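You operate a simulated robot arm through the tools that you are given. There is no shell and no other tool. Be economical: measure what you need, move in short steps, check, and stop when the job is done.

Carry out the task below with a simulated robot arm. There is one attempt and no reset: what you move stays moved.

TASK
Take the blue filter mat and leave it on the yellow panel. Turn the regulator knob to 5 bar. Put the 3 motor from the deck of the panel trolley on the zone 3 of the grid and the 5 motor on the top of the packing bench. The order is free. Set down upright: motor.

It is judged by the outcome, as a careful person would: the job done as asked, and still so three seconds after it is handed in. It fails if anything else is knocked over, pushed out of place, dropped, spilled or broken.

THE ROBOT
A 7-joint arm with a two-finger parallel gripper on a trunk, on a base that drives. Base frame: it is fixed to the floor where the robot stands at the start and does not move with it; the origin is under the middle of the robot, x ahead of it, y to its left, z up. Units: m, rad, N and s.
With the tool pointing down near the work surface it reaches from about 0.1 to 0.44 m from the robot's upright axis, wherever it stands. Its first joint turns from -2.007 to 2.007 rad. Places, roughly: blue filter mat (10x10x3 cm) [0.5, -0.1, 0.9]; motor [2, -1, 0.5]; regulator knob [0.9, -0.3, 1.2]; top of the packing bench [3.4, -0.9, 0.8]; yellow panel (36x36x1 cm) [-3.1, 2.9, 0.2]; zone 3 of the grid [-1.1, 2.8, 0.8]. Payload 3.91 kg.
Tool frame: the origin (TCP) lies between the finger pads and is the grasp point; the fingertips stand 0.03 m ahead of it; z points along the fingers, y is the line along which they close. Largest opening 0.11 m; finger width 0.02, thickness 0.01; the body of the gripper, 0.048 by 0.112 m, starts 0.055 m behind the TCP.
Orientation is that of the tool frame in the base frame, as [roll, pitch, yaw] about the fixed x, y, z axes, in that order (R = Rz(yaw) Ry(pitch) Rx(roll)). With the fingers straight down and closing along the base's y, the tool's x points along the base's -x, its y along +y and its z along -z.

THE INTERFACE
- The arm moves only by the tool apply_moves. Its argument "targets" is a list of rows, each an object (a shift or turn left out is 0, a gripper value left out holds the last) with "xyz": the shift along the tool's x, y, z in cm, a list of three; "rot": the turn, a rotation vector about the tool's x, y, z in rad, a list of three; "jaw": the finger opening in cm, from 0 to 11. In form: [{"xyz": [tx, ty, tz], "rot": [wx, wy, wz], "jaw": jaw}, ...]. A call has 1 to 12 rows; each row is the pose to reach, as a shift and turn from the pose commanded when the call began, along the tool's axes at that moment. A row lasts 0.2 s, in which the tool goes at most 0.05 m and 0.15 rad; a call with a longer step from one row to the next is refused whole, and so is a gripper value outside its range. Where a pose cannot be reached the arm comes as near as it can. A force on the tool above 40 N (or 10 N above the force at the start of the call, whichever is more), or a blocked arm, ends the call early, and 0.2 s more pass. The fingers move at their own pace (about 0.153 m/s each) and stop on an object; they squeeze with about 28 N. The grip force told is the motor's: it shows also when the fingers shut on nothing. Time passes only in rows, and 0.2 s behind the last, so rows that repeat a pose let the fingers close. The reply holds the time, the measured pose of the TCP, the force on the tool along the base axes, the opening and the grip force, in the units named above and with some noise, with the torque about the TCP (base axes, N m) and any sound that the robot's microphone picked up, and new pictures: "pictures" is both (left out), scene, wrist or none.
- Cameras (640 x 400 px; columns grow to the right, rows downward): "scene" is now at [0.2052, 0.1586, 1.5896]; the picture's right is [-0.62, -0.78, 0.00], its down [-0.42, 0.33, -0.85] and it looks along [0.66, -0.53, -0.53] (base axes); focal length 214 px, centre (320, 200). "wrist" rides on the gripper at [0.072, 0.017, -0.103] in the tool frame; the picture's right is [-0.23, 0.97, 0.00], its down [-0.76, -0.18, -0.62] and it looks along [-0.61, -0.14, 0.78] (tool axes); focal length 222 px, centre (320, 200). There is no depth. A picture from a camera that has moved, and an enlarged one, comes with that camera's place and axes in the base frame and with its lens. The place of the scene camera against the robot may be out by one fixed shift of up to 0.018 m in any direction.
- move_column(by): slides the trunk up (or, below 0, down) by that many m; the arm and the scene camera ride with it, the base frame stays. It gives what a move gives, with no picture.
- roll_base(legs): drives the robot by 1 to 6 legs, each [ahead, left, turn to the left] in m, m and rad, along the robot's own axes; the way and the turn of a leg run together, so that a leg with both is an arc; at most 1.5 m and 3.142 rad a leg. The arm and the cameras ride along, it lands a little off, and it stops where it bumps. It gives what a move gives, and a new picture of the scene camera.
- pan_tilt(pan, tilt): turns the head with the scene camera to pan (to the left, within 1.396 rad either way) and tilt (down, from -0.506 to 1.204), counted from straight ahead of the robot. It gives what a move gives, and a new picture of the scene camera.
- zoom(camera, box): a new picture of the part [left, top, right, bottom] of that camera's present view, enlarged. It takes no simulated time.
- sign_off(): hands the job in; it is judged then, once.

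Go step by step. Nothing tells you exact positions but the pictures and the camera data: compare them with the known pose of the tool, close in by small moves and look again before you grip or let go. The budget is 165 turns and 260 pictures, counting those below and the enlarged ones. Unless the task says otherwise, let go and move clear before handing in, and close with one line.

The tools are called after "Request:" as name(argument=value, ...) on one line, values as JSON. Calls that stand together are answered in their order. apply_moves: Moves the arm, as the interface text tells. Its arguments: {"type":"object","properties":{"targets":{"type":"array","items":{"type":"object","properties":{"xyz":{"type":"array","items":{"type":"number"}},"rot":{"type":"array","items":{"type":"number"}},"jaw":{"type":"number"}}}},"pictures":{"type":"string","enum":["both","scene","wrist","none"]}},"required":["targets"]} The other tools are called the same way: move_column (by) slides the trunk up or down; roll_base (legs) drives the base; pan_tilt (pan, tilt) turns the head that bears the scene camera; zoom (camera, box) takes an enlarged picture of a part of a camera's view; sign_off () hands the job in.

At the start:

```text
t: 0.0
ee_pos: [0.5845, -0.3216, 1.5641]
tool_rot: [-3.141, 0.0, -3.141]
wrist_force: [0.2, -0.2, -0.3]
moment: [0.02, 0.0, 0.0]
width: 0.1097
grasp_force: 0.3
trunk travel left (down, up): [-0.925, 0.065]
robot x, y, heading: [0.0012, -0.003, 0.0]
head pan, tilt: [-0.672, 0.56]
```

scene: 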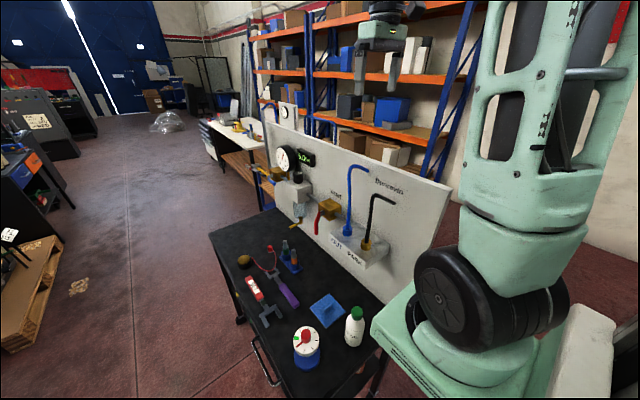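
wrist: 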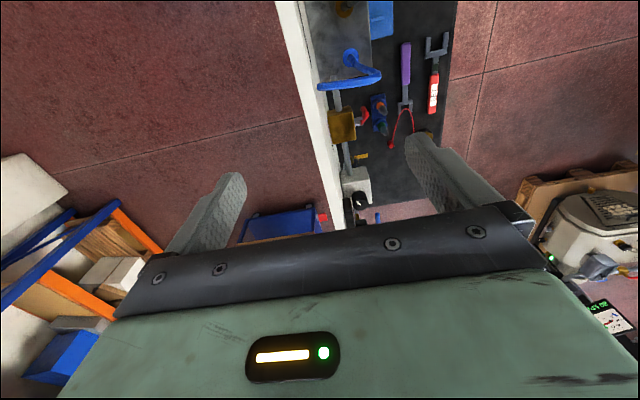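

I see a bench with the blue mat, a wall panel with gauges and the regulator. I'll look closer at the knob, the mat and the surroundings first.

Request:
zoom(camera="scene", box=[240, 120, 400, 220])

Request:
zoom(camera="scene", box=[220, 230, 400, 380])

```text
4.00 times, centred on (320, 170) of scene
camera zoom: at [0.2052, 0.1586, 1.5896], right [-0.62, -0.78, 0.0], down [-0.42, 0.33, -0.85], along [0.66, -0.53, -0.53], focal length 858 px, centre (320, 320)
```

zoom: 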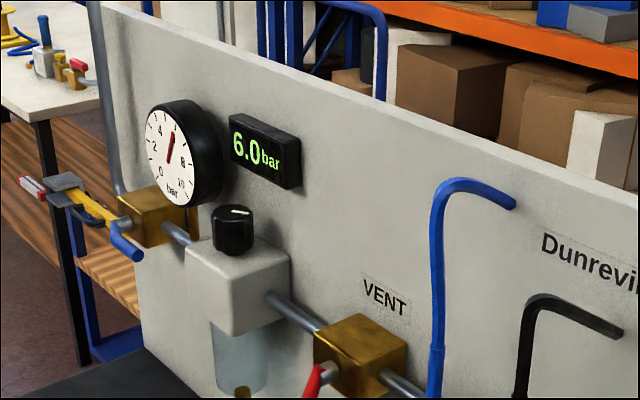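

```text
2.67 times, centred on (310, 305) of scene
camera zoom: at [0.2052, 0.1586, 1.5896], right [-0.62, -0.78, 0.0], down [-0.42, 0.33, -0.85], along [0.66, -0.53, -0.53], focal length 572 px, centre (347, -80)
```

zoom: 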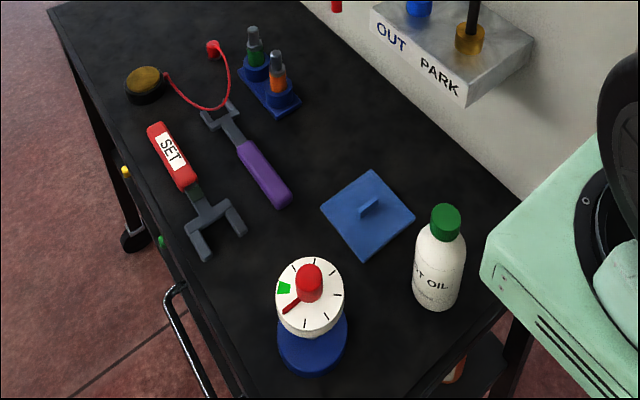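

The regulator reads 6.0 bar and the mat lies on the bench near me. I'll look around before moving.

Request:
pan_tilt(pan=0.0, tilt=0.9)

Request:
pan_tilt(pan=0.3, tilt=0.3)

Request:
pan_tilt(pan=1.39, tilt=0.35)

Request:
pan_tilt(pan=-1.2, tilt=0.9)

```text
t: 1.1
ee_pos: [0.5858, -0.3217, 1.5644]
tool_rot: [-3.141, 0.0, -3.139]
wrist_force: [0.0, 0.4, 0.9]
moment: [-0.02, 0.03, -0.03]
width: 0.11
grasp_force: 0.2
trunk travel left (down, up): [-0.925, 0.065]
robot x, y, heading: [-0.0009, 0.0015, -0.001]
head pan, tilt: [0.0, 0.901]
camera scene: at [0.2107, 0.2143, 1.5613], right [0.0, -1.0, 0.0], down [-0.78, 0.0, -0.62], along [0.62, 0.0, -0.78], focal length 214 px, centre (320, 200)
```

scene: 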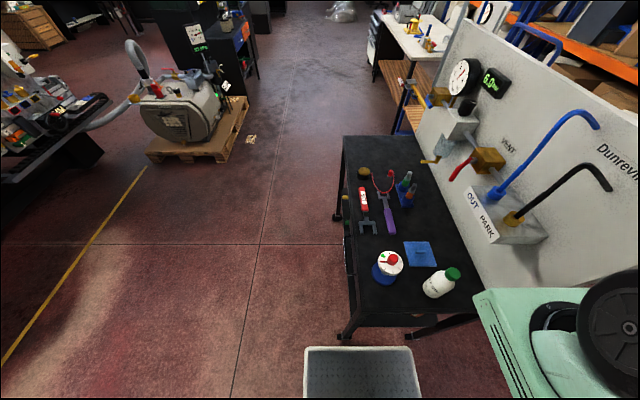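

```text
t: 2.0
ee_pos: [0.5848, -0.3203, 1.5658]
tool_rot: [-3.14, 0.0, -3.141]
wrist_force: [0.1, -0.3, 0.5]
moment: [0.0, 0.0, -0.03]
width: 0.1099
grasp_force: 0.1
trunk travel left (down, up): [-0.925, 0.065]
robot x, y, heading: [0.0021, 0.0009, -0.001]
head pan, tilt: [0.3, 0.3]
camera scene: at [0.2244, 0.2419, 1.6134], right [0.3, -0.96, 0.0], down [-0.28, -0.09, -0.95], along [0.91, 0.28, -0.3], focal length 214 px, centre (320, 200)
```

scene: 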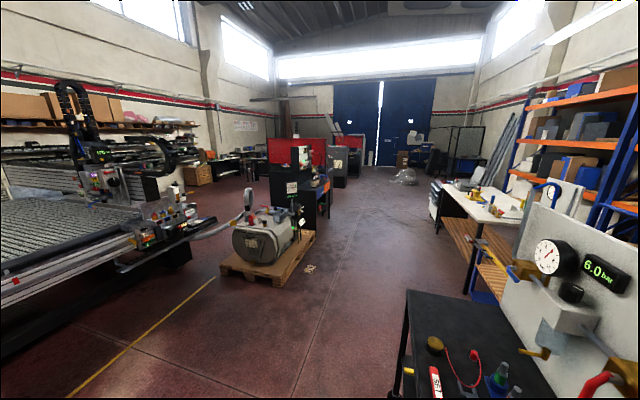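

```text
t: 3.4
ee_pos: [0.5848, -0.3217, 1.5655]
tool_rot: [3.141, 0.0, -3.139]
wrist_force: [-1.1, 0.2, -1.0]
moment: [-0.05, 0.0, -0.01]
width: 0.1101
grasp_force: 0.1
trunk travel left (down, up): [-0.925, 0.065]
robot x, y, heading: [0.0006, 0.0006, -0.001]
head pan, tilt: [1.389, 0.351]
camera scene: at [0.152, 0.3059, 1.6088], right [0.98, -0.18, 0.0], down [-0.06, -0.34, -0.94], along [0.17, 0.92, -0.34], focal length 214 px, centre (320, 200)
```

scene: 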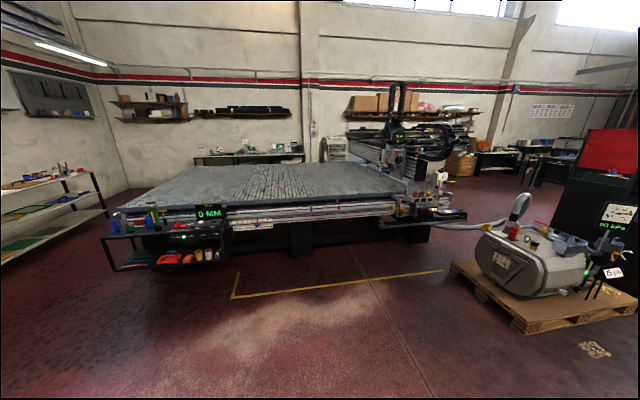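

```text
t: 5.7
ee_pos: [0.5846, -0.3214, 1.5643]
tool_rot: [3.14, 0.001, -3.139]
wrist_force: [-0.4, 0.2, -0.4]
moment: [0.02, -0.02, 0.02]
width: 0.11
grasp_force: 0.1
trunk travel left (down, up): [-0.925, 0.065]
robot x, y, heading: [-0.0009, 0.0008, -0.003]
head pan, tilt: [-1.201, 0.901]
camera scene: at [0.1625, 0.1439, 1.5612], right [-0.93, -0.36, 0.0], down [-0.28, 0.73, -0.62], along [0.22, -0.58, -0.78], focal length 214 px, centre (320, 200)
```

scene: 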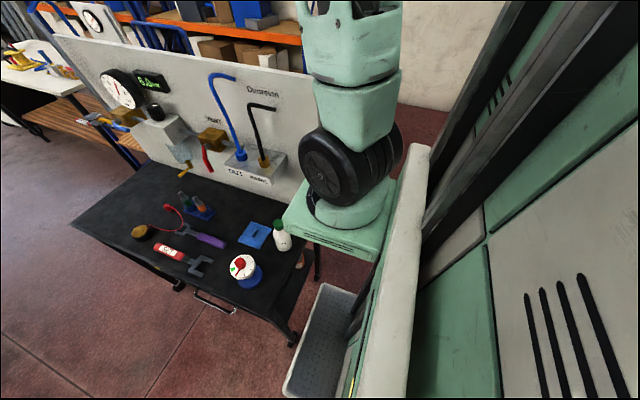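

The bench is ahead and right, and the white packing bench and panel trolley lie further along x. I'll drive to the open left side of the bench and face the regulator.

Request:
roll_base(legs=[[0, 0.65, 0], [1.05, 0, 0], [0, 0, -1.57]])

Request:
pan_tilt(pan=-0.3, tilt=0.7)

```text
t: 18.2
ee_pos: [0.7147, 0.0664, 1.5651]
tool_rot: [3.141, 0.0, 1.543]
wrist_force: [0.0, 0.5, 0.3]
moment: [0.04, -0.01, -0.01]
width: 0.11
grasp_force: 0.0
trunk travel left (down, up): [-0.925, 0.065]
robot x, y, heading: [1.0548, 0.6391, -1.599]
head pan, tilt: [-1.201, 0.901]
camera scene: at [1.176, 0.4769, 1.5612], right [-0.33, 0.94, 0.0], down [0.74, 0.26, -0.62], along [-0.59, -0.21, -0.78], focal length 214 px, centre (320, 200)
```

scene: 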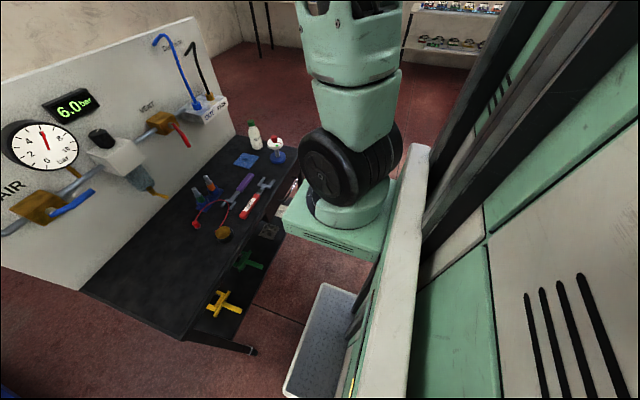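

```text
t: 19.4
ee_pos: [0.7145, 0.0672, 1.5642]
tool_rot: [3.141, 0.002, 1.542]
wrist_force: [-0.5, 0.1, 0.2]
moment: [-0.03, -0.02, 0.01]
width: 0.11
grasp_force: 0.1
trunk travel left (down, up): [-0.925, 0.065]
robot x, y, heading: [1.05, 0.6389, -1.598]
head pan, tilt: [-0.3, 0.7]
camera scene: at [1.2195, 0.4217, 1.5774], right [-0.95, 0.33, 0.0], down [0.21, 0.61, -0.76], along [-0.25, -0.72, -0.64], focal length 214 px, centre (320, 200)
```

scene: 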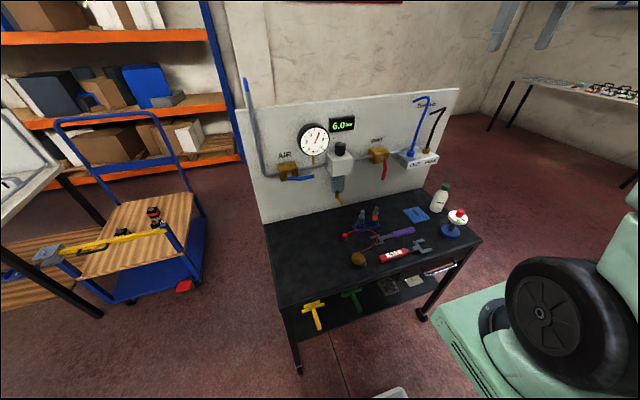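

A good view of the regulator and the trolley. I'll zoom in on both.

Request:
zoom(camera="scene", box=[270, 100, 398, 212])

Request:
zoom(camera="scene", box=[0, 100, 240, 310])

```text
3.57 times, centred on (334, 156) of scene
camera zoom: at [1.2195, 0.4217, 1.5774], right [-0.95, 0.33, 0.0], down [0.21, 0.61, -0.76], along [-0.25, -0.72, -0.64], focal length 766 px, centre (270, 357)
```

zoom: 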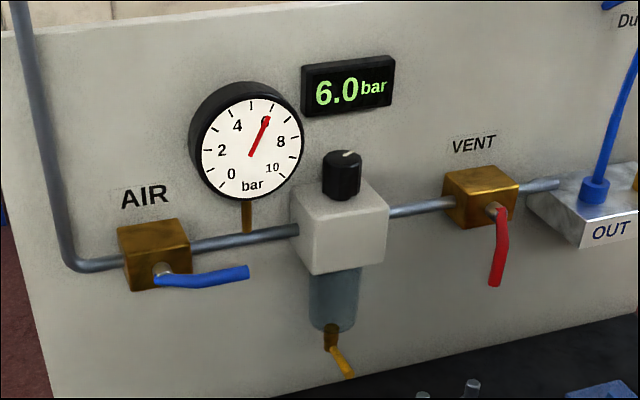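

```text
1.90 times, centred on (120, 205) of scene
camera zoom: at [1.2195, 0.4217, 1.5774], right [-0.95, 0.33, 0.0], down [0.21, 0.61, -0.76], along [-0.25, -0.72, -0.64], focal length 408 px, centre (701, 190)
```

zoom: 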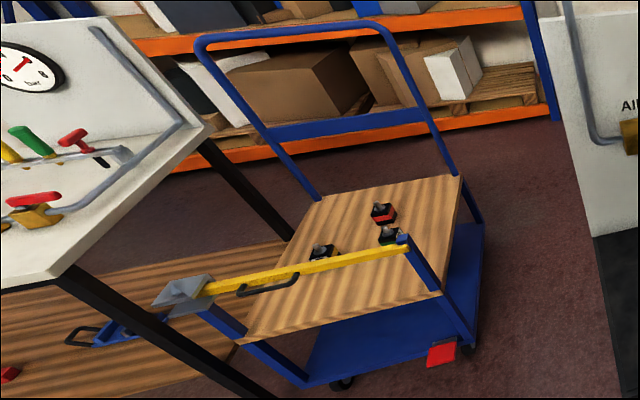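

The knob is at about (0.894, -0.276, 1.19), with the gauge and display just behind it. I'll drive closer and check the arm's reach above the knob.

Request:
roll_base(legs=[[0.2, 0.05, 0.029]])

Request:
move_column(by=-0.18)

```text
t: 21.0
ee_pos: [0.777, -0.1438, 1.5653]
tool_rot: [3.141, -0.001, 1.57]
wrist_force: [-0.4, -0.5, -0.2]
moment: [-0.01, -0.02, -0.01]
width: 0.1099
grasp_force: 0.0
trunk travel left (down, up): [-0.925, 0.065]
robot x, y, heading: [1.102, 0.4331, -1.573]
head pan, tilt: [-0.3, 0.7]
camera scene: at [1.2723, 0.2248, 1.5774], right [-0.95, 0.3, 0.0], down [0.19, 0.61, -0.77], along [-0.23, -0.73, -0.64], focal length 214 px, centre (320, 200)
```

scene: 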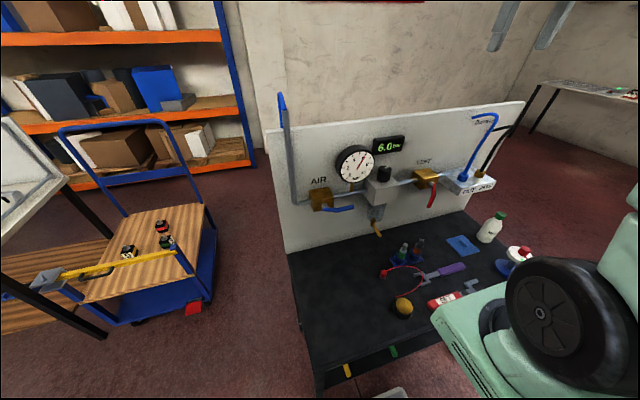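

```text
t: 23.0
ee_pos: [0.7785, -0.1441, 1.385]
tool_rot: [-3.14, -0.001, 1.571]
wrist_force: [0.3, -0.4, -0.6]
moment: [-0.03, -0.01, 0.01]
width: 0.11
grasp_force: 0.0
trunk travel left (down, up): [-0.745, 0.245]
robot x, y, heading: [1.1016, 0.4405, -1.575]
head pan, tilt: [-0.3, 0.7]
```

Request:
apply_moves(targets=[{"xyz": [-3, 3, 0]}, {"xyz": [-6, 6, 0]}, {"xyz": [-9, 9, 0]}, {"xyz": [-12, 11.5, 0]}, {"xyz": [-13.3, 11.5, 0]}, {"xyz": [-13.3, 11.5, 0]}], pictures="both")

```text
t: 24.4
ee_pos: [0.8919, -0.277, 1.385]
tool_rot: [-3.141, 0.001, 1.568]
wrist_force: [0.2, -0.9, 0.0]
moment: [0.0, -0.02, -0.02]
width: 0.1099
grasp_force: 0.0
trunk travel left (down, up): [-0.745, 0.245]
robot x, y, heading: [1.1008, 0.4379, -1.58]
head pan, tilt: [-0.3, 0.7]
camera scene: at [1.2724, 0.2245, 1.3974], right [-0.95, 0.3, 0.0], down [0.19, 0.61, -0.76], along [-0.23, -0.73, -0.64], focal length 214 px, centre (320, 200)
camera wrist: at [0.9104, -0.2047, 1.4894], right [0.97, -0.23, 0.0], down [-0.18, -0.76, 0.62], along [-0.14, -0.61, -0.78], focal length 222 px, centre (320, 200)
```

scene: 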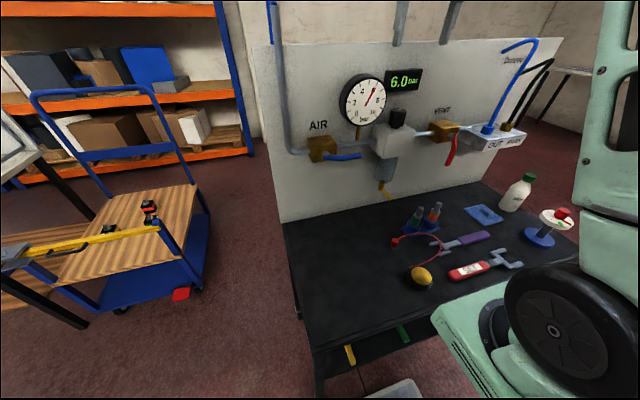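
wrist: 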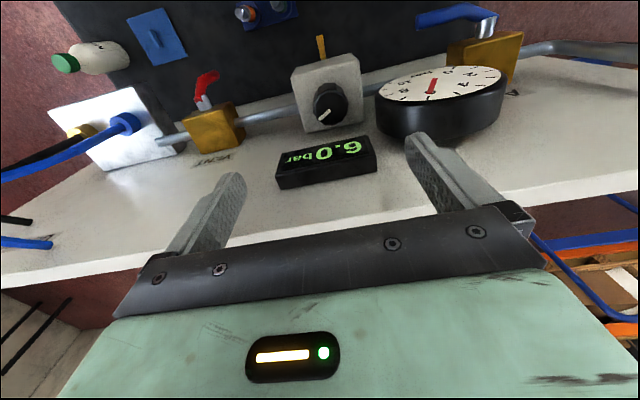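

Request:
zoom(camera="wrist", box=[240, 40, 400, 200])

Request:
zoom(camera="scene", box=[320, 50, 448, 162])

```text
2.50 times, centred on (320, 120) of wrist
camera zoom: at [0.9104, -0.2047, 1.4894], right [0.97, -0.23, 0.0], down [-0.18, -0.76, 0.62], along [-0.14, -0.61, -0.78], focal length 555 px, centre (320, 400)
```

zoom: 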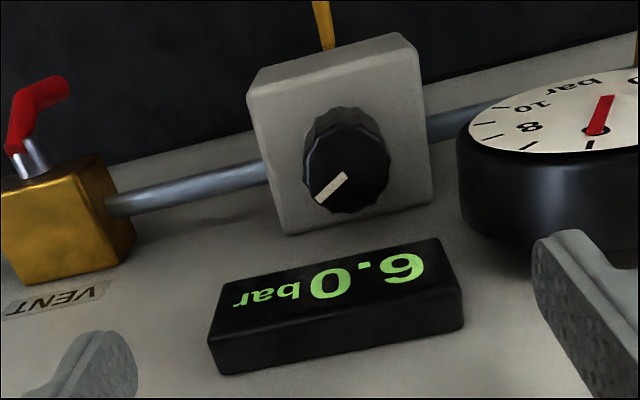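

```text
3.57 times, centred on (384, 106) of scene
camera zoom: at [1.2724, 0.2245, 1.3974], right [-0.95, 0.3, 0.0], down [0.19, 0.61, -0.76], along [-0.23, -0.73, -0.64], focal length 766 px, centre (91, 536)
```

zoom: 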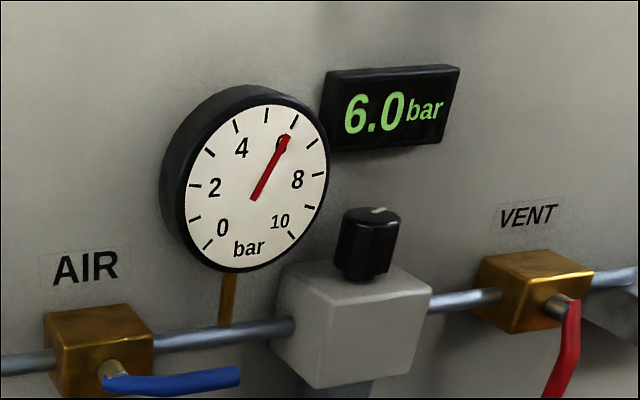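

The knob sits just in front of the panel, under the display, so I'll tilt the gripper by 30° to keep its body clear of the display. Then I'll look again from lower down.

Request:
apply_moves(targets=[{"xyz": [0, 1.5, 0], "rot": [0, -0.13, 0], "jaw": 8}, {"xyz": [0, 1.5, 0], "rot": [0, -0.26, 0]}, {"xyz": [0, 1.5, 0], "rot": [0, -0.39, 0]}, {"xyz": [0, 1.5, 0], "rot": [0, -0.52, 0]}, {"xyz": [0, 1.5, 3], "rot": [0, -0.52, 0]}, {"xyz": [0, 1.5, 7], "rot": [0, -0.52, 0]}, {"xyz": [0, 1.5, 7], "rot": [0, -0.52, 0]}], pictures="both")

```text
t: 26.0
ee_pos: [0.907, -0.2771, 1.3143]
tool_rot: [3.14, 0.521, 1.568]
wrist_force: [-0.2, 1.1, 0.6]
moment: [-0.03, -0.01, -0.02]
width: 0.0799
grasp_force: 0.0
trunk travel left (down, up): [-0.745, 0.245]
robot x, y, heading: [1.0975, 0.4407, -1.575]
head pan, tilt: [-0.3, 0.7]
camera scene: at [1.2724, 0.2245, 1.3974], right [-0.95, 0.3, 0.0], down [0.19, 0.61, -0.76], along [-0.23, -0.73, -0.64], focal length 214 px, centre (320, 200)
camera wrist: at [0.9241, -0.1636, 1.369], right [0.97, -0.2, 0.11], down [-0.18, -0.35, 0.92], along [-0.14, -0.92, -0.38], focal length 222 px, centre (320, 200)
```

scene: 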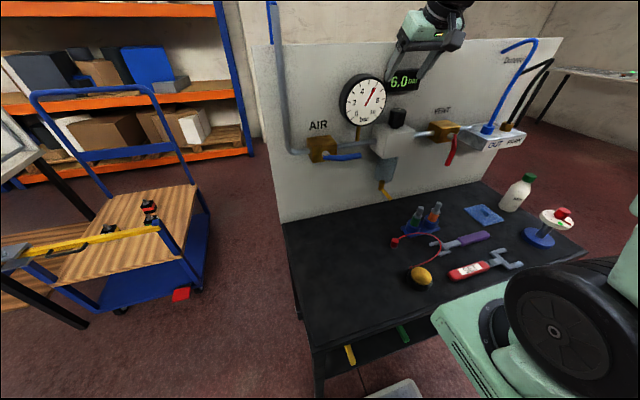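
wrist: 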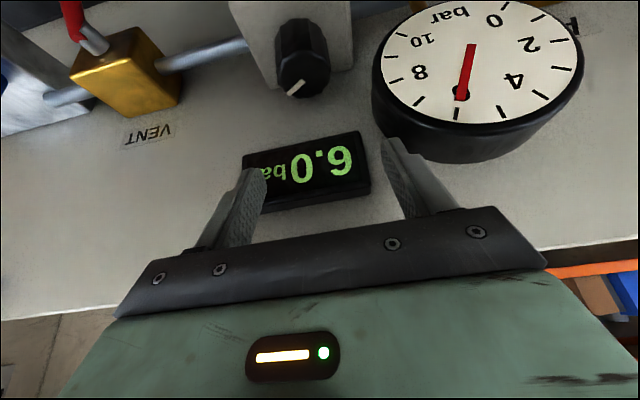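

Request:
apply_moves(targets=[{"xyz": [1.8, 0, 3.1], "jaw": 6.5}, {"xyz": [3.5, 0, 6.1]}, {"xyz": [4.6, 0, 8.0]}, {"xyz": [4.6, 0, 8.0]}], pictures="both")

```text
t: 27.0
ee_pos: [0.9071, -0.2761, 1.221]
tool_rot: [-3.14, 0.521, 1.568]
wrist_force: [-6.6, -0.3, 2.0]
moment: [0.03, -0.26, -0.04]
width: 0.0617
grasp_force: 0.1
trunk travel left (down, up): [-0.745, 0.245]
robot x, y, heading: [1.1009, 0.4406, -1.574]
head pan, tilt: [-0.3, 0.7]
camera scene: at [1.2719, 0.2245, 1.3975], right [-0.95, 0.3, 0.0], down [0.19, 0.61, -0.76], along [-0.23, -0.73, -0.64], focal length 214 px, centre (320, 200)
camera wrist: at [0.9242, -0.163, 1.2766], right [0.97, -0.2, 0.11], down [-0.18, -0.35, 0.92], along [-0.14, -0.92, -0.38], focal length 222 px, centre (320, 200)
```

scene: 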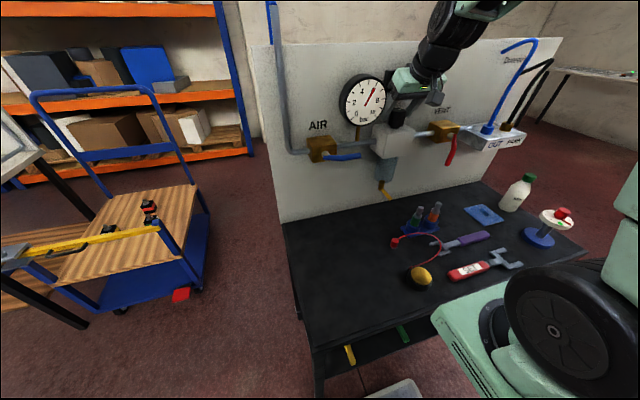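
wrist: 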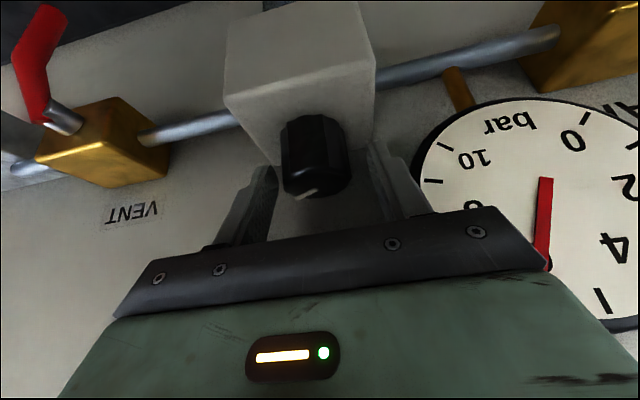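

A finger is brushing the gauge rim (6.6 N sideways), so I'll narrow the jaw before going on.

Request:
apply_moves(targets=[{"jaw": 5.2}, {"jaw": 5.2}], pictures="wrist")

```text
t: 27.6
ee_pos: [0.9071, -0.2762, 1.2213]
tool_rot: [-3.141, 0.521, 1.569]
wrist_force: [0.0, 0.1, -0.5]
moment: [-0.03, 0.0, -0.02]
width: 0.052
grasp_force: 0.0
trunk travel left (down, up): [-0.745, 0.245]
robot x, y, heading: [1.0971, 0.4405, -1.569]
head pan, tilt: [-0.3, 0.7]
camera wrist: at [0.9253, -0.1631, 1.2767], right [0.97, -0.2, 0.11], down [-0.18, -0.35, 0.92], along [-0.14, -0.91, -0.38], focal length 222 px, centre (320, 200)
```

wrist: 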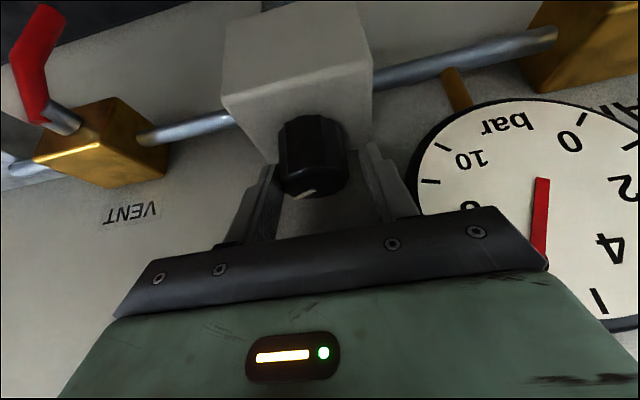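

Request:
apply_moves(targets=[{"xyz": [0, -0.1, 0.8]}, {"xyz": [0, -0.1, 1.6]}, {"xyz": [0, -0.1, 1.6], "jaw": 3}, {"xyz": [0, -0.1, 1.6], "jaw": 3}], pictures="wrist")

```text
t: 28.6
ee_pos: [0.9053, -0.2826, 1.2108]
tool_rot: [-3.138, 0.524, 1.569]
wrist_force: [-11.2, 25.8, 23.4]
moment: [-0.29, 1.44, 1.02]
width: 0.0411
grasp_force: 44.4
trunk travel left (down, up): [-0.745, 0.245]
robot x, y, heading: [1.1018, 0.4374, -1.571]
head pan, tilt: [-0.3, 0.7]
camera wrist: at [0.9219, -0.1687, 1.2652], right [0.97, -0.2, 0.11], down [-0.18, -0.35, 0.92], along [-0.15, -0.92, -0.37], focal length 222 px, centre (320, 200)
```

wrist: 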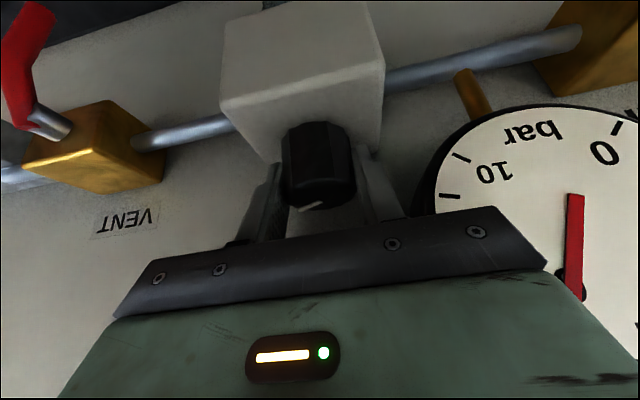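

The fingertips press on the regulator body, so I'll ease back a little while holding the knob.

Request:
apply_moves(targets=[{"xyz": [0, -0.1, -0.5], "jaw": 4.5}, {"xyz": [0, -0.1, -0.5], "jaw": 3}, {"xyz": [0, -0.1, -0.5], "jaw": 3}], pictures="wrist")

```text
t: 29.4
ee_pos: [0.9044, -0.2814, 1.2084]
tool_rot: [3.141, 0.515, 1.567]
wrist_force: [-12.6, 6.5, -28.1]
moment: [-1.57, -0.08, 0.55]
width: 0.041
grasp_force: 45.3
trunk travel left (down, up): [-0.745, 0.245]
robot x, y, heading: [1.0995, 0.4399, -1.575]
head pan, tilt: [-0.3, 0.7]
camera wrist: at [0.9216, -0.1686, 1.2647], right [0.97, -0.2, 0.11], down [-0.18, -0.36, 0.92], along [-0.14, -0.91, -0.38], focal length 222 px, centre (320, 200)
```

wrist: 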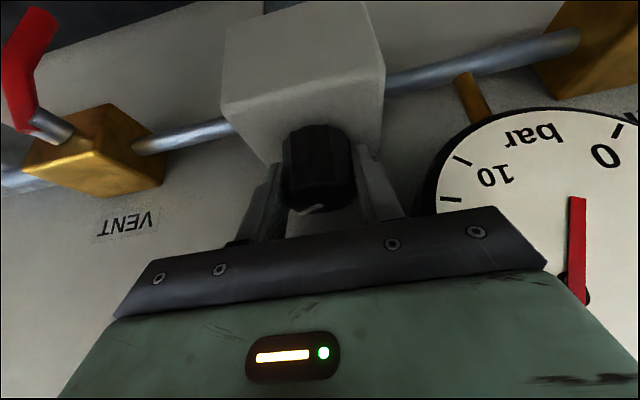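

Request:
apply_moves(targets=[{"xyz": [0, -0.2, 0.2], "jaw": 5.2}, {"xyz": [0, -0.2, 0.2], "jaw": 5.2}, {"xyz": [0, -0.2, 0.2], "jaw": 3}, {"xyz": [0, -0.2, 0.2], "jaw": 3}], pictures="scene")

```text
t: 30.4
ee_pos: [0.9044, -0.2835, 1.2137]
tool_rot: [3.141, 0.524, 1.57]
wrist_force: [4.9, 6.0, 19.1]
moment: [0.63, -0.79, 0.0]
width: 0.0407
grasp_force: 45.0
trunk travel left (down, up): [-0.745, 0.245]
robot x, y, heading: [1.1005, 0.4416, -1.577]
head pan, tilt: [-0.3, 0.7]
camera scene: at [1.2729, 0.2256, 1.3977], right [-0.95, 0.3, 0.0], down [0.19, 0.61, -0.77], along [-0.23, -0.73, -0.64], focal length 214 px, centre (320, 200)
```

scene: 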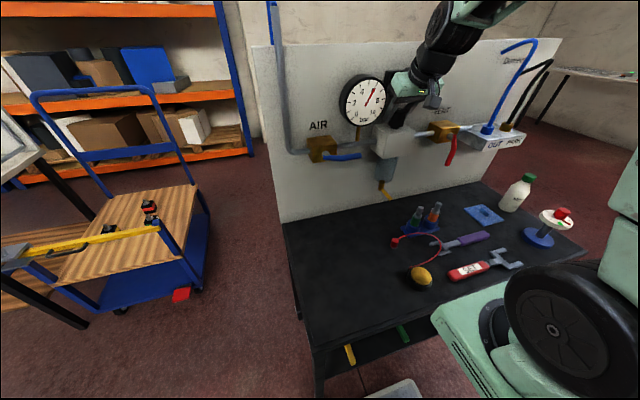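

Knob held. Now I turn it counter-clockwise by 0.25 rad about the vertical and watch the gauge.

Request:
apply_moves(targets=[{"rot": [-0.062, 0, -0.109]}, {"rot": [-0.124, 0, -0.217]}, {"rot": [-0.124, 0, -0.217]}], pictures="none")

Request:
zoom(camera="scene", box=[320, 50, 448, 162])

```text
t: 31.2
ee_pos: [0.9041, -0.2831, 1.2141]
tool_rot: [-3.141, 0.524, 1.821]
wrist_force: [5.3, 1.4, 28.8]
moment: [0.11, -0.49, 0.0]
width: 0.0411
grasp_force: 44.9
trunk travel left (down, up): [-0.745, 0.245]
robot x, y, heading: [1.0979, 0.4371, -1.579]
head pan, tilt: [-0.3, 0.7]
```

```text
3.57 times, centred on (384, 106) of scene
camera zoom: at [1.2731, 0.2258, 1.3977], right [-0.95, 0.3, 0.0], down [0.19, 0.61, -0.77], along [-0.23, -0.73, -0.64], focal length 766 px, centre (91, 536)
```

zoom: 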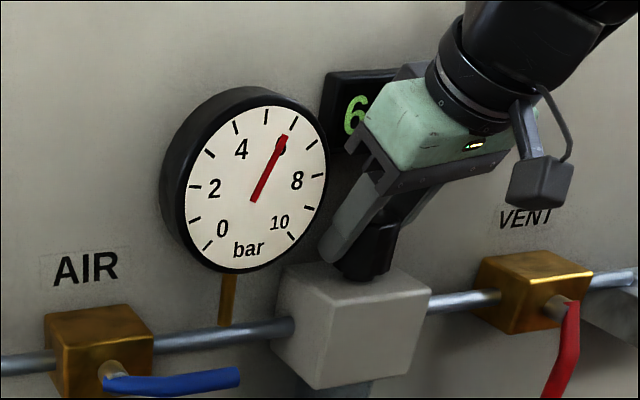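

Request:
zoom(camera="wrist", box=[200, 60, 440, 260])

```text
2.00 times, centred on (320, 160) of wrist
camera zoom: at [0.8925, -0.1685, 1.2677], right [0.99, 0.05, 0.11], down [-0.08, -0.38, 0.92], along [0.09, -0.92, -0.37], focal length 444 px, centre (320, 280)
```

zoom: 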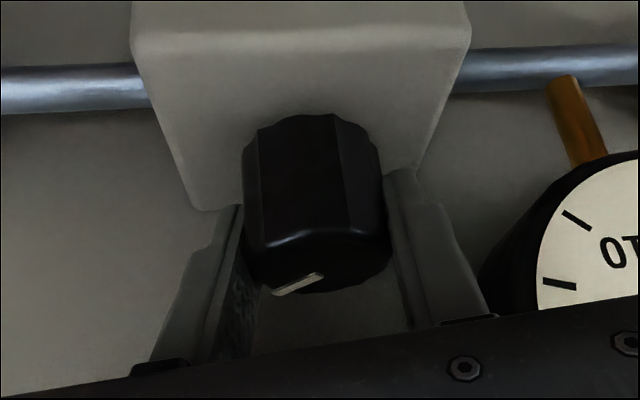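

The needle hardly moved; I need to know whether the knob turned or slipped, so I'll turn further and look again.

Request:
apply_moves(targets=[{"rot": [-0.062, 0, -0.109]}, {"rot": [-0.124, 0, -0.217]}, {"rot": [-0.174, 0, -0.304]}, {"rot": [-0.174, 0, -0.304]}], pictures="wrist")

Request:
zoom(camera="wrist", box=[240, 100, 400, 260])

Request:
zoom(camera="scene", box=[320, 60, 400, 130])

```text
t: 32.2
ee_pos: [0.902, -0.283, 1.2122]
tool_rot: [-3.139, 0.522, 2.17]
wrist_force: [5.2, 11.5, 26.3]
moment: [-5.13, 0.68, -2.57]
width: 0.041
grasp_force: 45.1
trunk travel left (down, up): [-0.745, 0.245]
robot x, y, heading: [1.1015, 0.4362, -1.575]
head pan, tilt: [-0.3, 0.7]
camera wrist: at [0.8526, -0.1778, 1.2675], right [0.92, 0.38, 0.11], down [0.05, -0.39, 0.92], along [0.4, -0.84, -0.37], focal length 222 px, centre (320, 200)
```

wrist: 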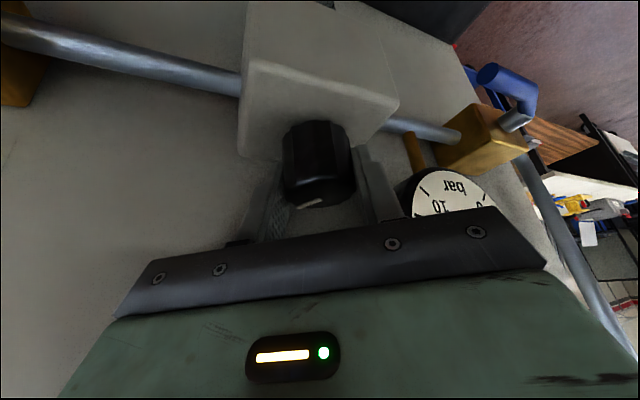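

```text
2.50 times, centred on (320, 180) of wrist
camera zoom: at [0.8526, -0.1778, 1.2675], right [0.92, 0.38, 0.11], down [0.05, -0.39, 0.92], along [0.4, -0.84, -0.37], focal length 555 px, centre (320, 250)
```

zoom: 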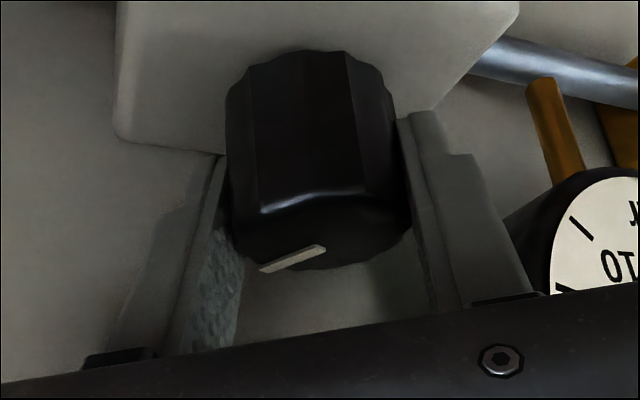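

```text
5.71 times, centred on (360, 95) of scene
camera zoom: at [1.273, 0.2267, 1.3976], right [-0.95, 0.3, 0.0], down [0.19, 0.61, -0.77], along [-0.23, -0.73, -0.64], focal length 1226 px, centre (91, 800)
```

zoom: 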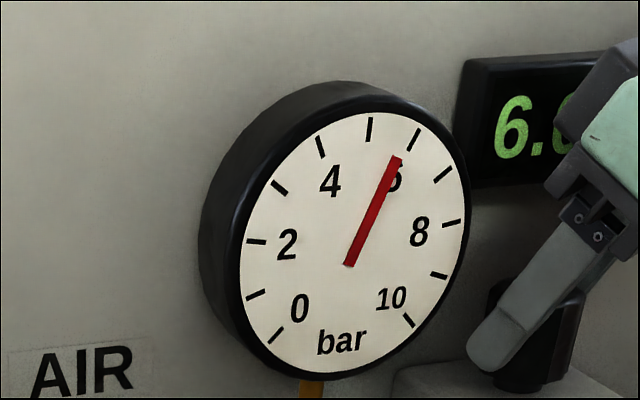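

Request:
apply_moves(targets=[{"jaw": 3}, {"jaw": 3}], pictures="none")

Request:
zoom(camera="scene", box=[320, 50, 448, 162])

```text
t: 32.8
ee_pos: [0.902, -0.2809, 1.2118]
tool_rot: [-3.138, 0.523, 2.168]
wrist_force: [1.4, 12.5, 26.0]
moment: [-5.08, 0.79, -2.66]
width: 0.041
grasp_force: 44.6
trunk travel left (down, up): [-0.745, 0.245]
robot x, y, heading: [1.0998, 0.439, -1.576]
head pan, tilt: [-0.3, 0.7]
```

```text
3.57 times, centred on (384, 106) of scene
camera zoom: at [1.2727, 0.2267, 1.3978], right [-0.95, 0.3, 0.0], down [0.19, 0.61, -0.77], along [-0.23, -0.73, -0.64], focal length 766 px, centre (91, 536)
```

zoom: 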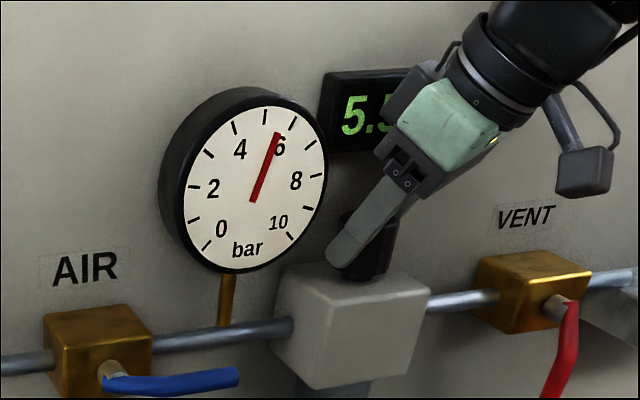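

It works, with a lag: the display now reads about 5.5. I'll let go, turn back and read it clear.

Request:
apply_moves(targets=[{"jaw": 5.0}, {"jaw": 5.0}, {"rot": [0.062, 0, 0.109]}, {"rot": [0.124, 0, 0.217]}, {"rot": [0.186, 0, 0.326]}, {"rot": [0.248, 0, 0.434]}, {"rot": [0.298, 0, 0.521]}, {"rot": [0.298, 0, 0.521]}], pictures="wrist")

Request:
zoom(camera="scene", box=[320, 50, 448, 162])

```text
t: 34.6
ee_pos: [0.902, -0.2829, 1.2108]
tool_rot: [-3.141, 0.52, 1.567]
wrist_force: [-0.4, 0.8, -0.2]
moment: [0.04, 0.01, 0.01]
width: 0.0501
grasp_force: 0.1
trunk travel left (down, up): [-0.745, 0.245]
robot x, y, heading: [1.1007, 0.4382, -1.578]
head pan, tilt: [-0.3, 0.7]
camera wrist: at [0.9203, -0.1694, 1.2657], right [0.97, -0.2, 0.11], down [-0.18, -0.35, 0.92], along [-0.14, -0.92, -0.38], focal length 222 px, centre (320, 200)
```

wrist: 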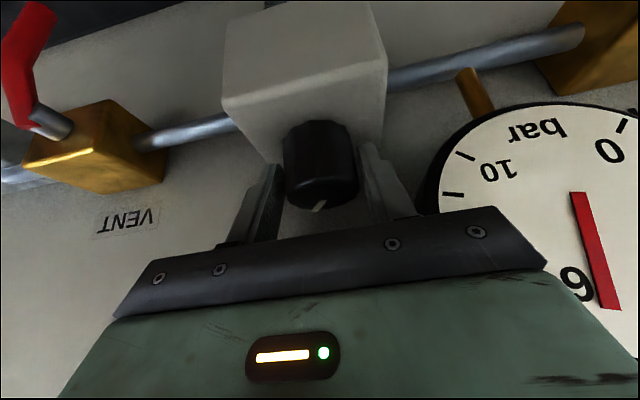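

```text
3.57 times, centred on (384, 106) of scene
camera zoom: at [1.2724, 0.2245, 1.3974], right [-0.95, 0.3, 0.0], down [0.19, 0.61, -0.76], along [-0.23, -0.73, -0.64], focal length 766 px, centre (91, 536)
```

zoom: 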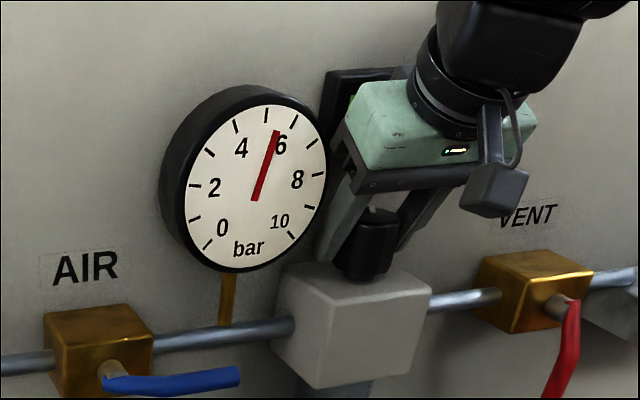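

Request:
apply_moves(targets=[{"jaw": 3}, {"jaw": 3}, {"rot": [-0.062, 0, -0.109]}, {"rot": [-0.124, 0, -0.217]}, {"rot": [-0.149, 0, -0.26]}, {"rot": [-0.149, 0, -0.26]}, {"rot": [-0.149, 0, -0.26]}], pictures="wrist")

Request:
zoom(camera="scene", box=[320, 50, 448, 162])

```text
t: 36.2
ee_pos: [0.9039, -0.2841, 1.2115]
tool_rot: [3.141, 0.52, 1.869]
wrist_force: [7.8, -7.5, 0.7]
moment: [-0.64, 0.22, 0.02]
width: 0.0407
grasp_force: 44.9
trunk travel left (down, up): [-0.745, 0.245]
robot x, y, heading: [1.0999, 0.4408, -1.573]
head pan, tilt: [-0.3, 0.7]
camera wrist: at [0.8868, -0.1701, 1.2659], right [0.99, 0.1, 0.11], down [-0.07, -0.39, 0.92], along [0.13, -0.92, -0.38], focal length 222 px, centre (320, 200)
```

wrist: 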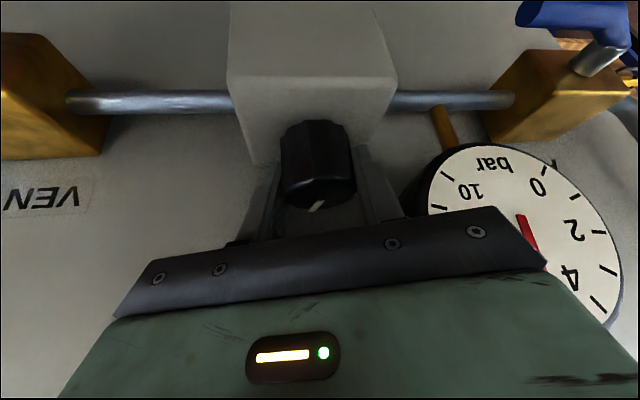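

```text
3.57 times, centred on (384, 106) of scene
camera zoom: at [1.273, 0.224, 1.3973], right [-0.95, 0.3, 0.0], down [0.19, 0.61, -0.76], along [-0.23, -0.73, -0.64], focal length 766 px, centre (91, 536)
```

zoom: 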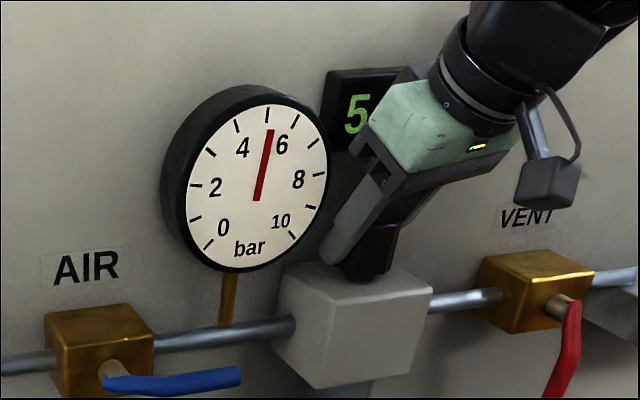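

Request:
apply_moves(targets=[{"jaw": 5.0}, {"jaw": 5.0}, {"xyz": [0, 0, -3]}, {"xyz": [0, 0, -7]}, {"xyz": [0, 0, -11]}, {"xyz": [0, 0, -11]}], pictures="wrist")

Request:
zoom(camera="scene", box=[320, 50, 448, 162])

```text
t: 37.6
ee_pos: [0.8864, -0.231, 1.3065]
tool_rot: [-3.141, 0.519, 1.87]
wrist_force: [0.7, 0.1, -0.6]
moment: [-0.01, 0.03, -0.02]
width: 0.0498
grasp_force: 0.0
trunk travel left (down, up): [-0.745, 0.245]
robot x, y, heading: [1.1011, 0.4401, -1.571]
head pan, tilt: [-0.3, 0.7]
camera wrist: at [0.8706, -0.1169, 1.3613], right [0.99, 0.1, 0.11], down [-0.07, -0.39, 0.92], along [0.13, -0.92, -0.38], focal length 222 px, centre (320, 200)
```

wrist: 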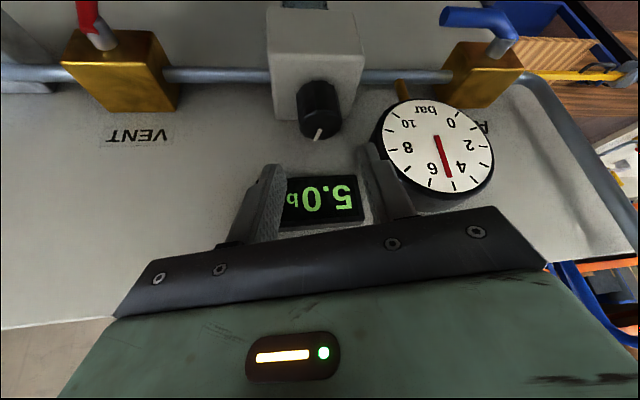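

```text
3.57 times, centred on (384, 106) of scene
camera zoom: at [1.2724, 0.2244, 1.3974], right [-0.95, 0.3, 0.0], down [0.19, 0.61, -0.76], along [-0.23, -0.73, -0.64], focal length 766 px, centre (91, 536)
```

zoom: 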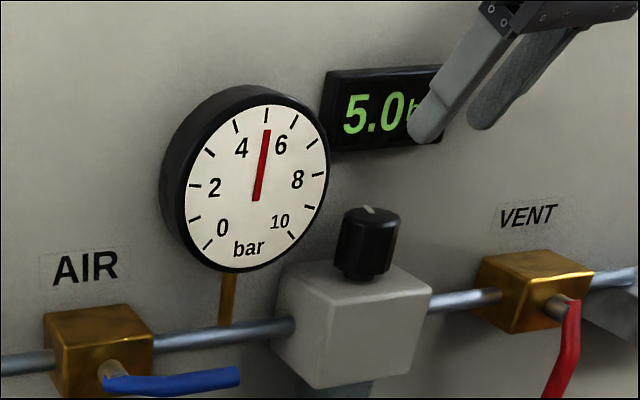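

The display reads 5.0 bar. I'll withdraw, straighten the tool, and confirm the reading has settled.

Request:
apply_moves(targets=[{"xyz": [0, 0, -4]}, {"xyz": [0, 0, -8]}, {"xyz": [0, 0, -12], "rot": [0, 0.13, 0]}, {"xyz": [0, 0, -12], "rot": [0, 0.26, 0]}, {"xyz": [0, 0, -12], "rot": [0, 0.39, 0]}, {"xyz": [0, 0, -12], "rot": [0, 0.52, 0]}, {"xyz": [0, 0, -12], "rot": [0, 0.52, 0]}], pictures="none")

Request:
zoom(camera="scene", box=[320, 50, 448, 162])

Request:
zoom(camera="scene", box=[60, 180, 220, 320])

```text
t: 39.2
ee_pos: [0.8693, -0.1736, 1.4103]
tool_rot: [3.141, -0.002, 1.868]
wrist_force: [-0.5, 0.0, 0.5]
moment: [-0.01, 0.03, -0.02]
width: 0.0501
grasp_force: 0.1
trunk travel left (down, up): [-0.745, 0.245]
robot x, y, heading: [1.1007, 0.4421, -1.576]
head pan, tilt: [-0.3, 0.7]
```

```text
3.57 times, centred on (384, 106) of scene
camera zoom: at [1.2723, 0.2245, 1.3974], right [-0.95, 0.3, 0.0], down [0.19, 0.61, -0.76], along [-0.23, -0.73, -0.64], focal length 766 px, centre (91, 536)
```

zoom: 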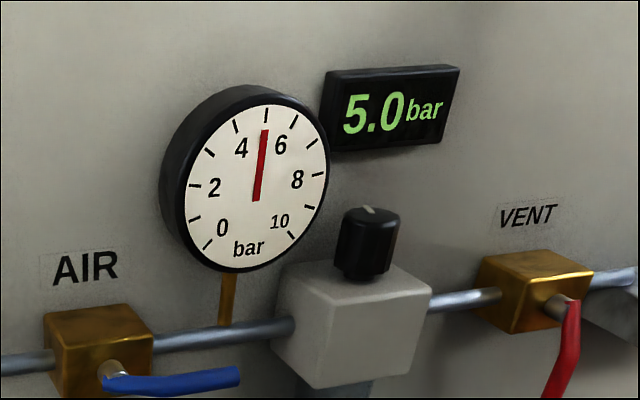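

```text
2.86 times, centred on (140, 250) of scene
camera zoom: at [1.2723, 0.2245, 1.3974], right [-0.95, 0.3, 0.0], down [0.19, 0.61, -0.76], along [-0.23, -0.73, -0.64], focal length 613 px, centre (834, 57)
```

zoom: 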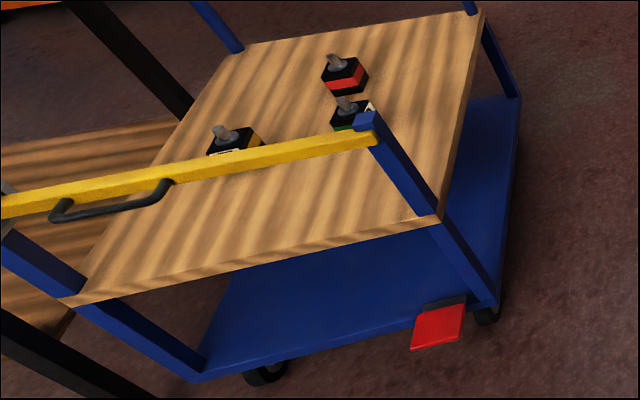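

The reading is steady at 5.0. Next are the motors: I'll drive in front of the trolley at a safe distance and read their labels.

Request:
roll_base(legs=[[0, 0.85, 0], [0.25, 0, 0]])

Request:
pan_tilt(pan=0.0, tilt=0.8)

```text
t: 45.2
ee_pos: [1.713, -0.4283, 1.4099]
tool_rot: [-3.141, 0.0, 1.864]
wrist_force: [0.2, -0.3, -0.5]
moment: [-0.02, 0.0, -0.02]
width: 0.0503
grasp_force: 0.2
trunk travel left (down, up): [-0.745, 0.245]
robot x, y, heading: [1.9482, 0.1852, -1.576]
head pan, tilt: [-0.3, 0.7]
camera scene: at [2.1184, -0.0313, 1.3974], right [-0.95, 0.3, 0.0], down [0.2, 0.61, -0.76], along [-0.23, -0.73, -0.64], focal length 214 px, centre (320, 200)
```

scene: 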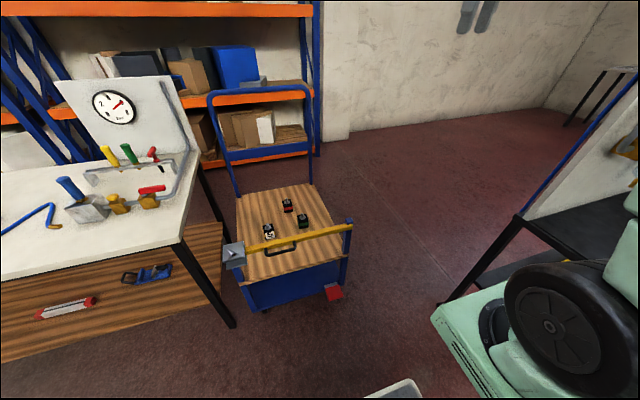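

```text
t: 46.0
ee_pos: [1.7122, -0.4286, 1.4108]
tool_rot: [-3.141, -0.001, 1.867]
wrist_force: [0.1, 0.0, 0.3]
moment: [-0.02, -0.01, 0.0]
width: 0.05
grasp_force: 0.1
trunk travel left (down, up): [-0.745, 0.245]
robot x, y, heading: [1.9455, 0.1826, -1.579]
head pan, tilt: [0.0, 0.799]
camera scene: at [2.1435, -0.0311, 1.3892], right [-1.0, 0.01, 0.0], down [0.01, 0.72, -0.7], along [-0.01, -0.7, -0.72], focal length 214 px, centre (320, 200)
```

scene: 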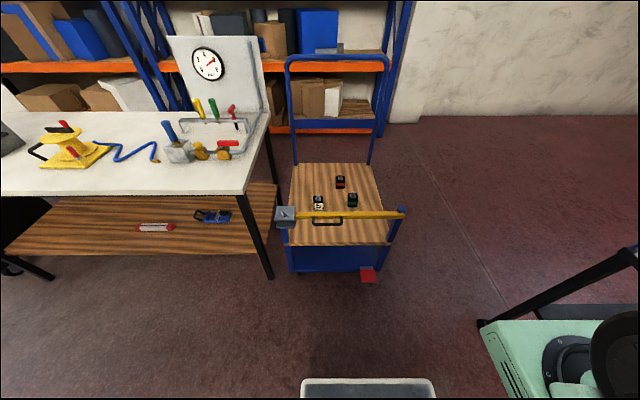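

Request:
zoom(camera="scene", box=[265, 160, 425, 260])

Request:
zoom(camera="scene", box=[302, 168, 366, 216])

Request:
zoom(camera="scene", box=[0, 90, 290, 280])

```text
4.00 times, centred on (345, 210) of scene
camera zoom: at [2.1435, -0.0311, 1.3892], right [-1.0, 0.01, 0.0], down [0.01, 0.72, -0.7], along [-0.01, -0.7, -0.72], focal length 858 px, centre (220, 160)
```

zoom: 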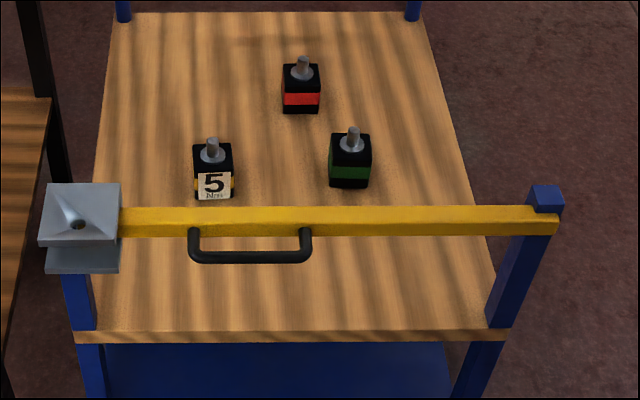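

```text
8.33 times, centred on (334, 192) of scene
camera zoom: at [2.1435, -0.0311, 1.3892], right [-1.0, 0.01, 0.0], down [0.01, 0.72, -0.7], along [-0.01, -0.7, -0.72], focal length 1787 px, centre (203, 267)
```

zoom: 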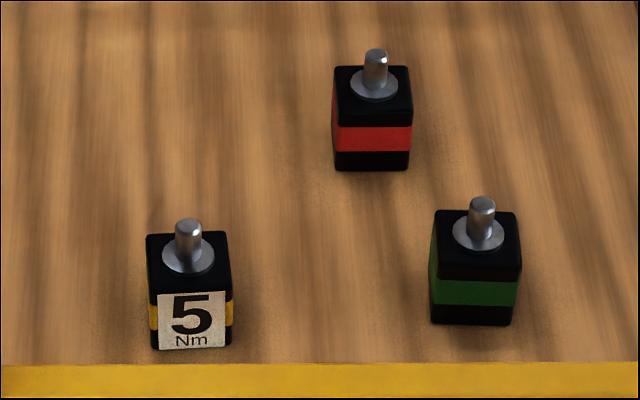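

```text
2.11 times, centred on (145, 185) of scene
camera zoom: at [2.1435, -0.0311, 1.3892], right [-1.0, 0.01, 0.0], down [0.01, 0.72, -0.7], along [-0.01, -0.7, -0.72], focal length 452 px, centre (688, 232)
```

zoom: 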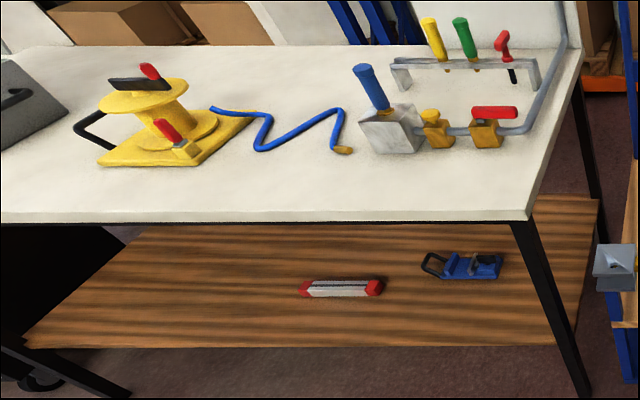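

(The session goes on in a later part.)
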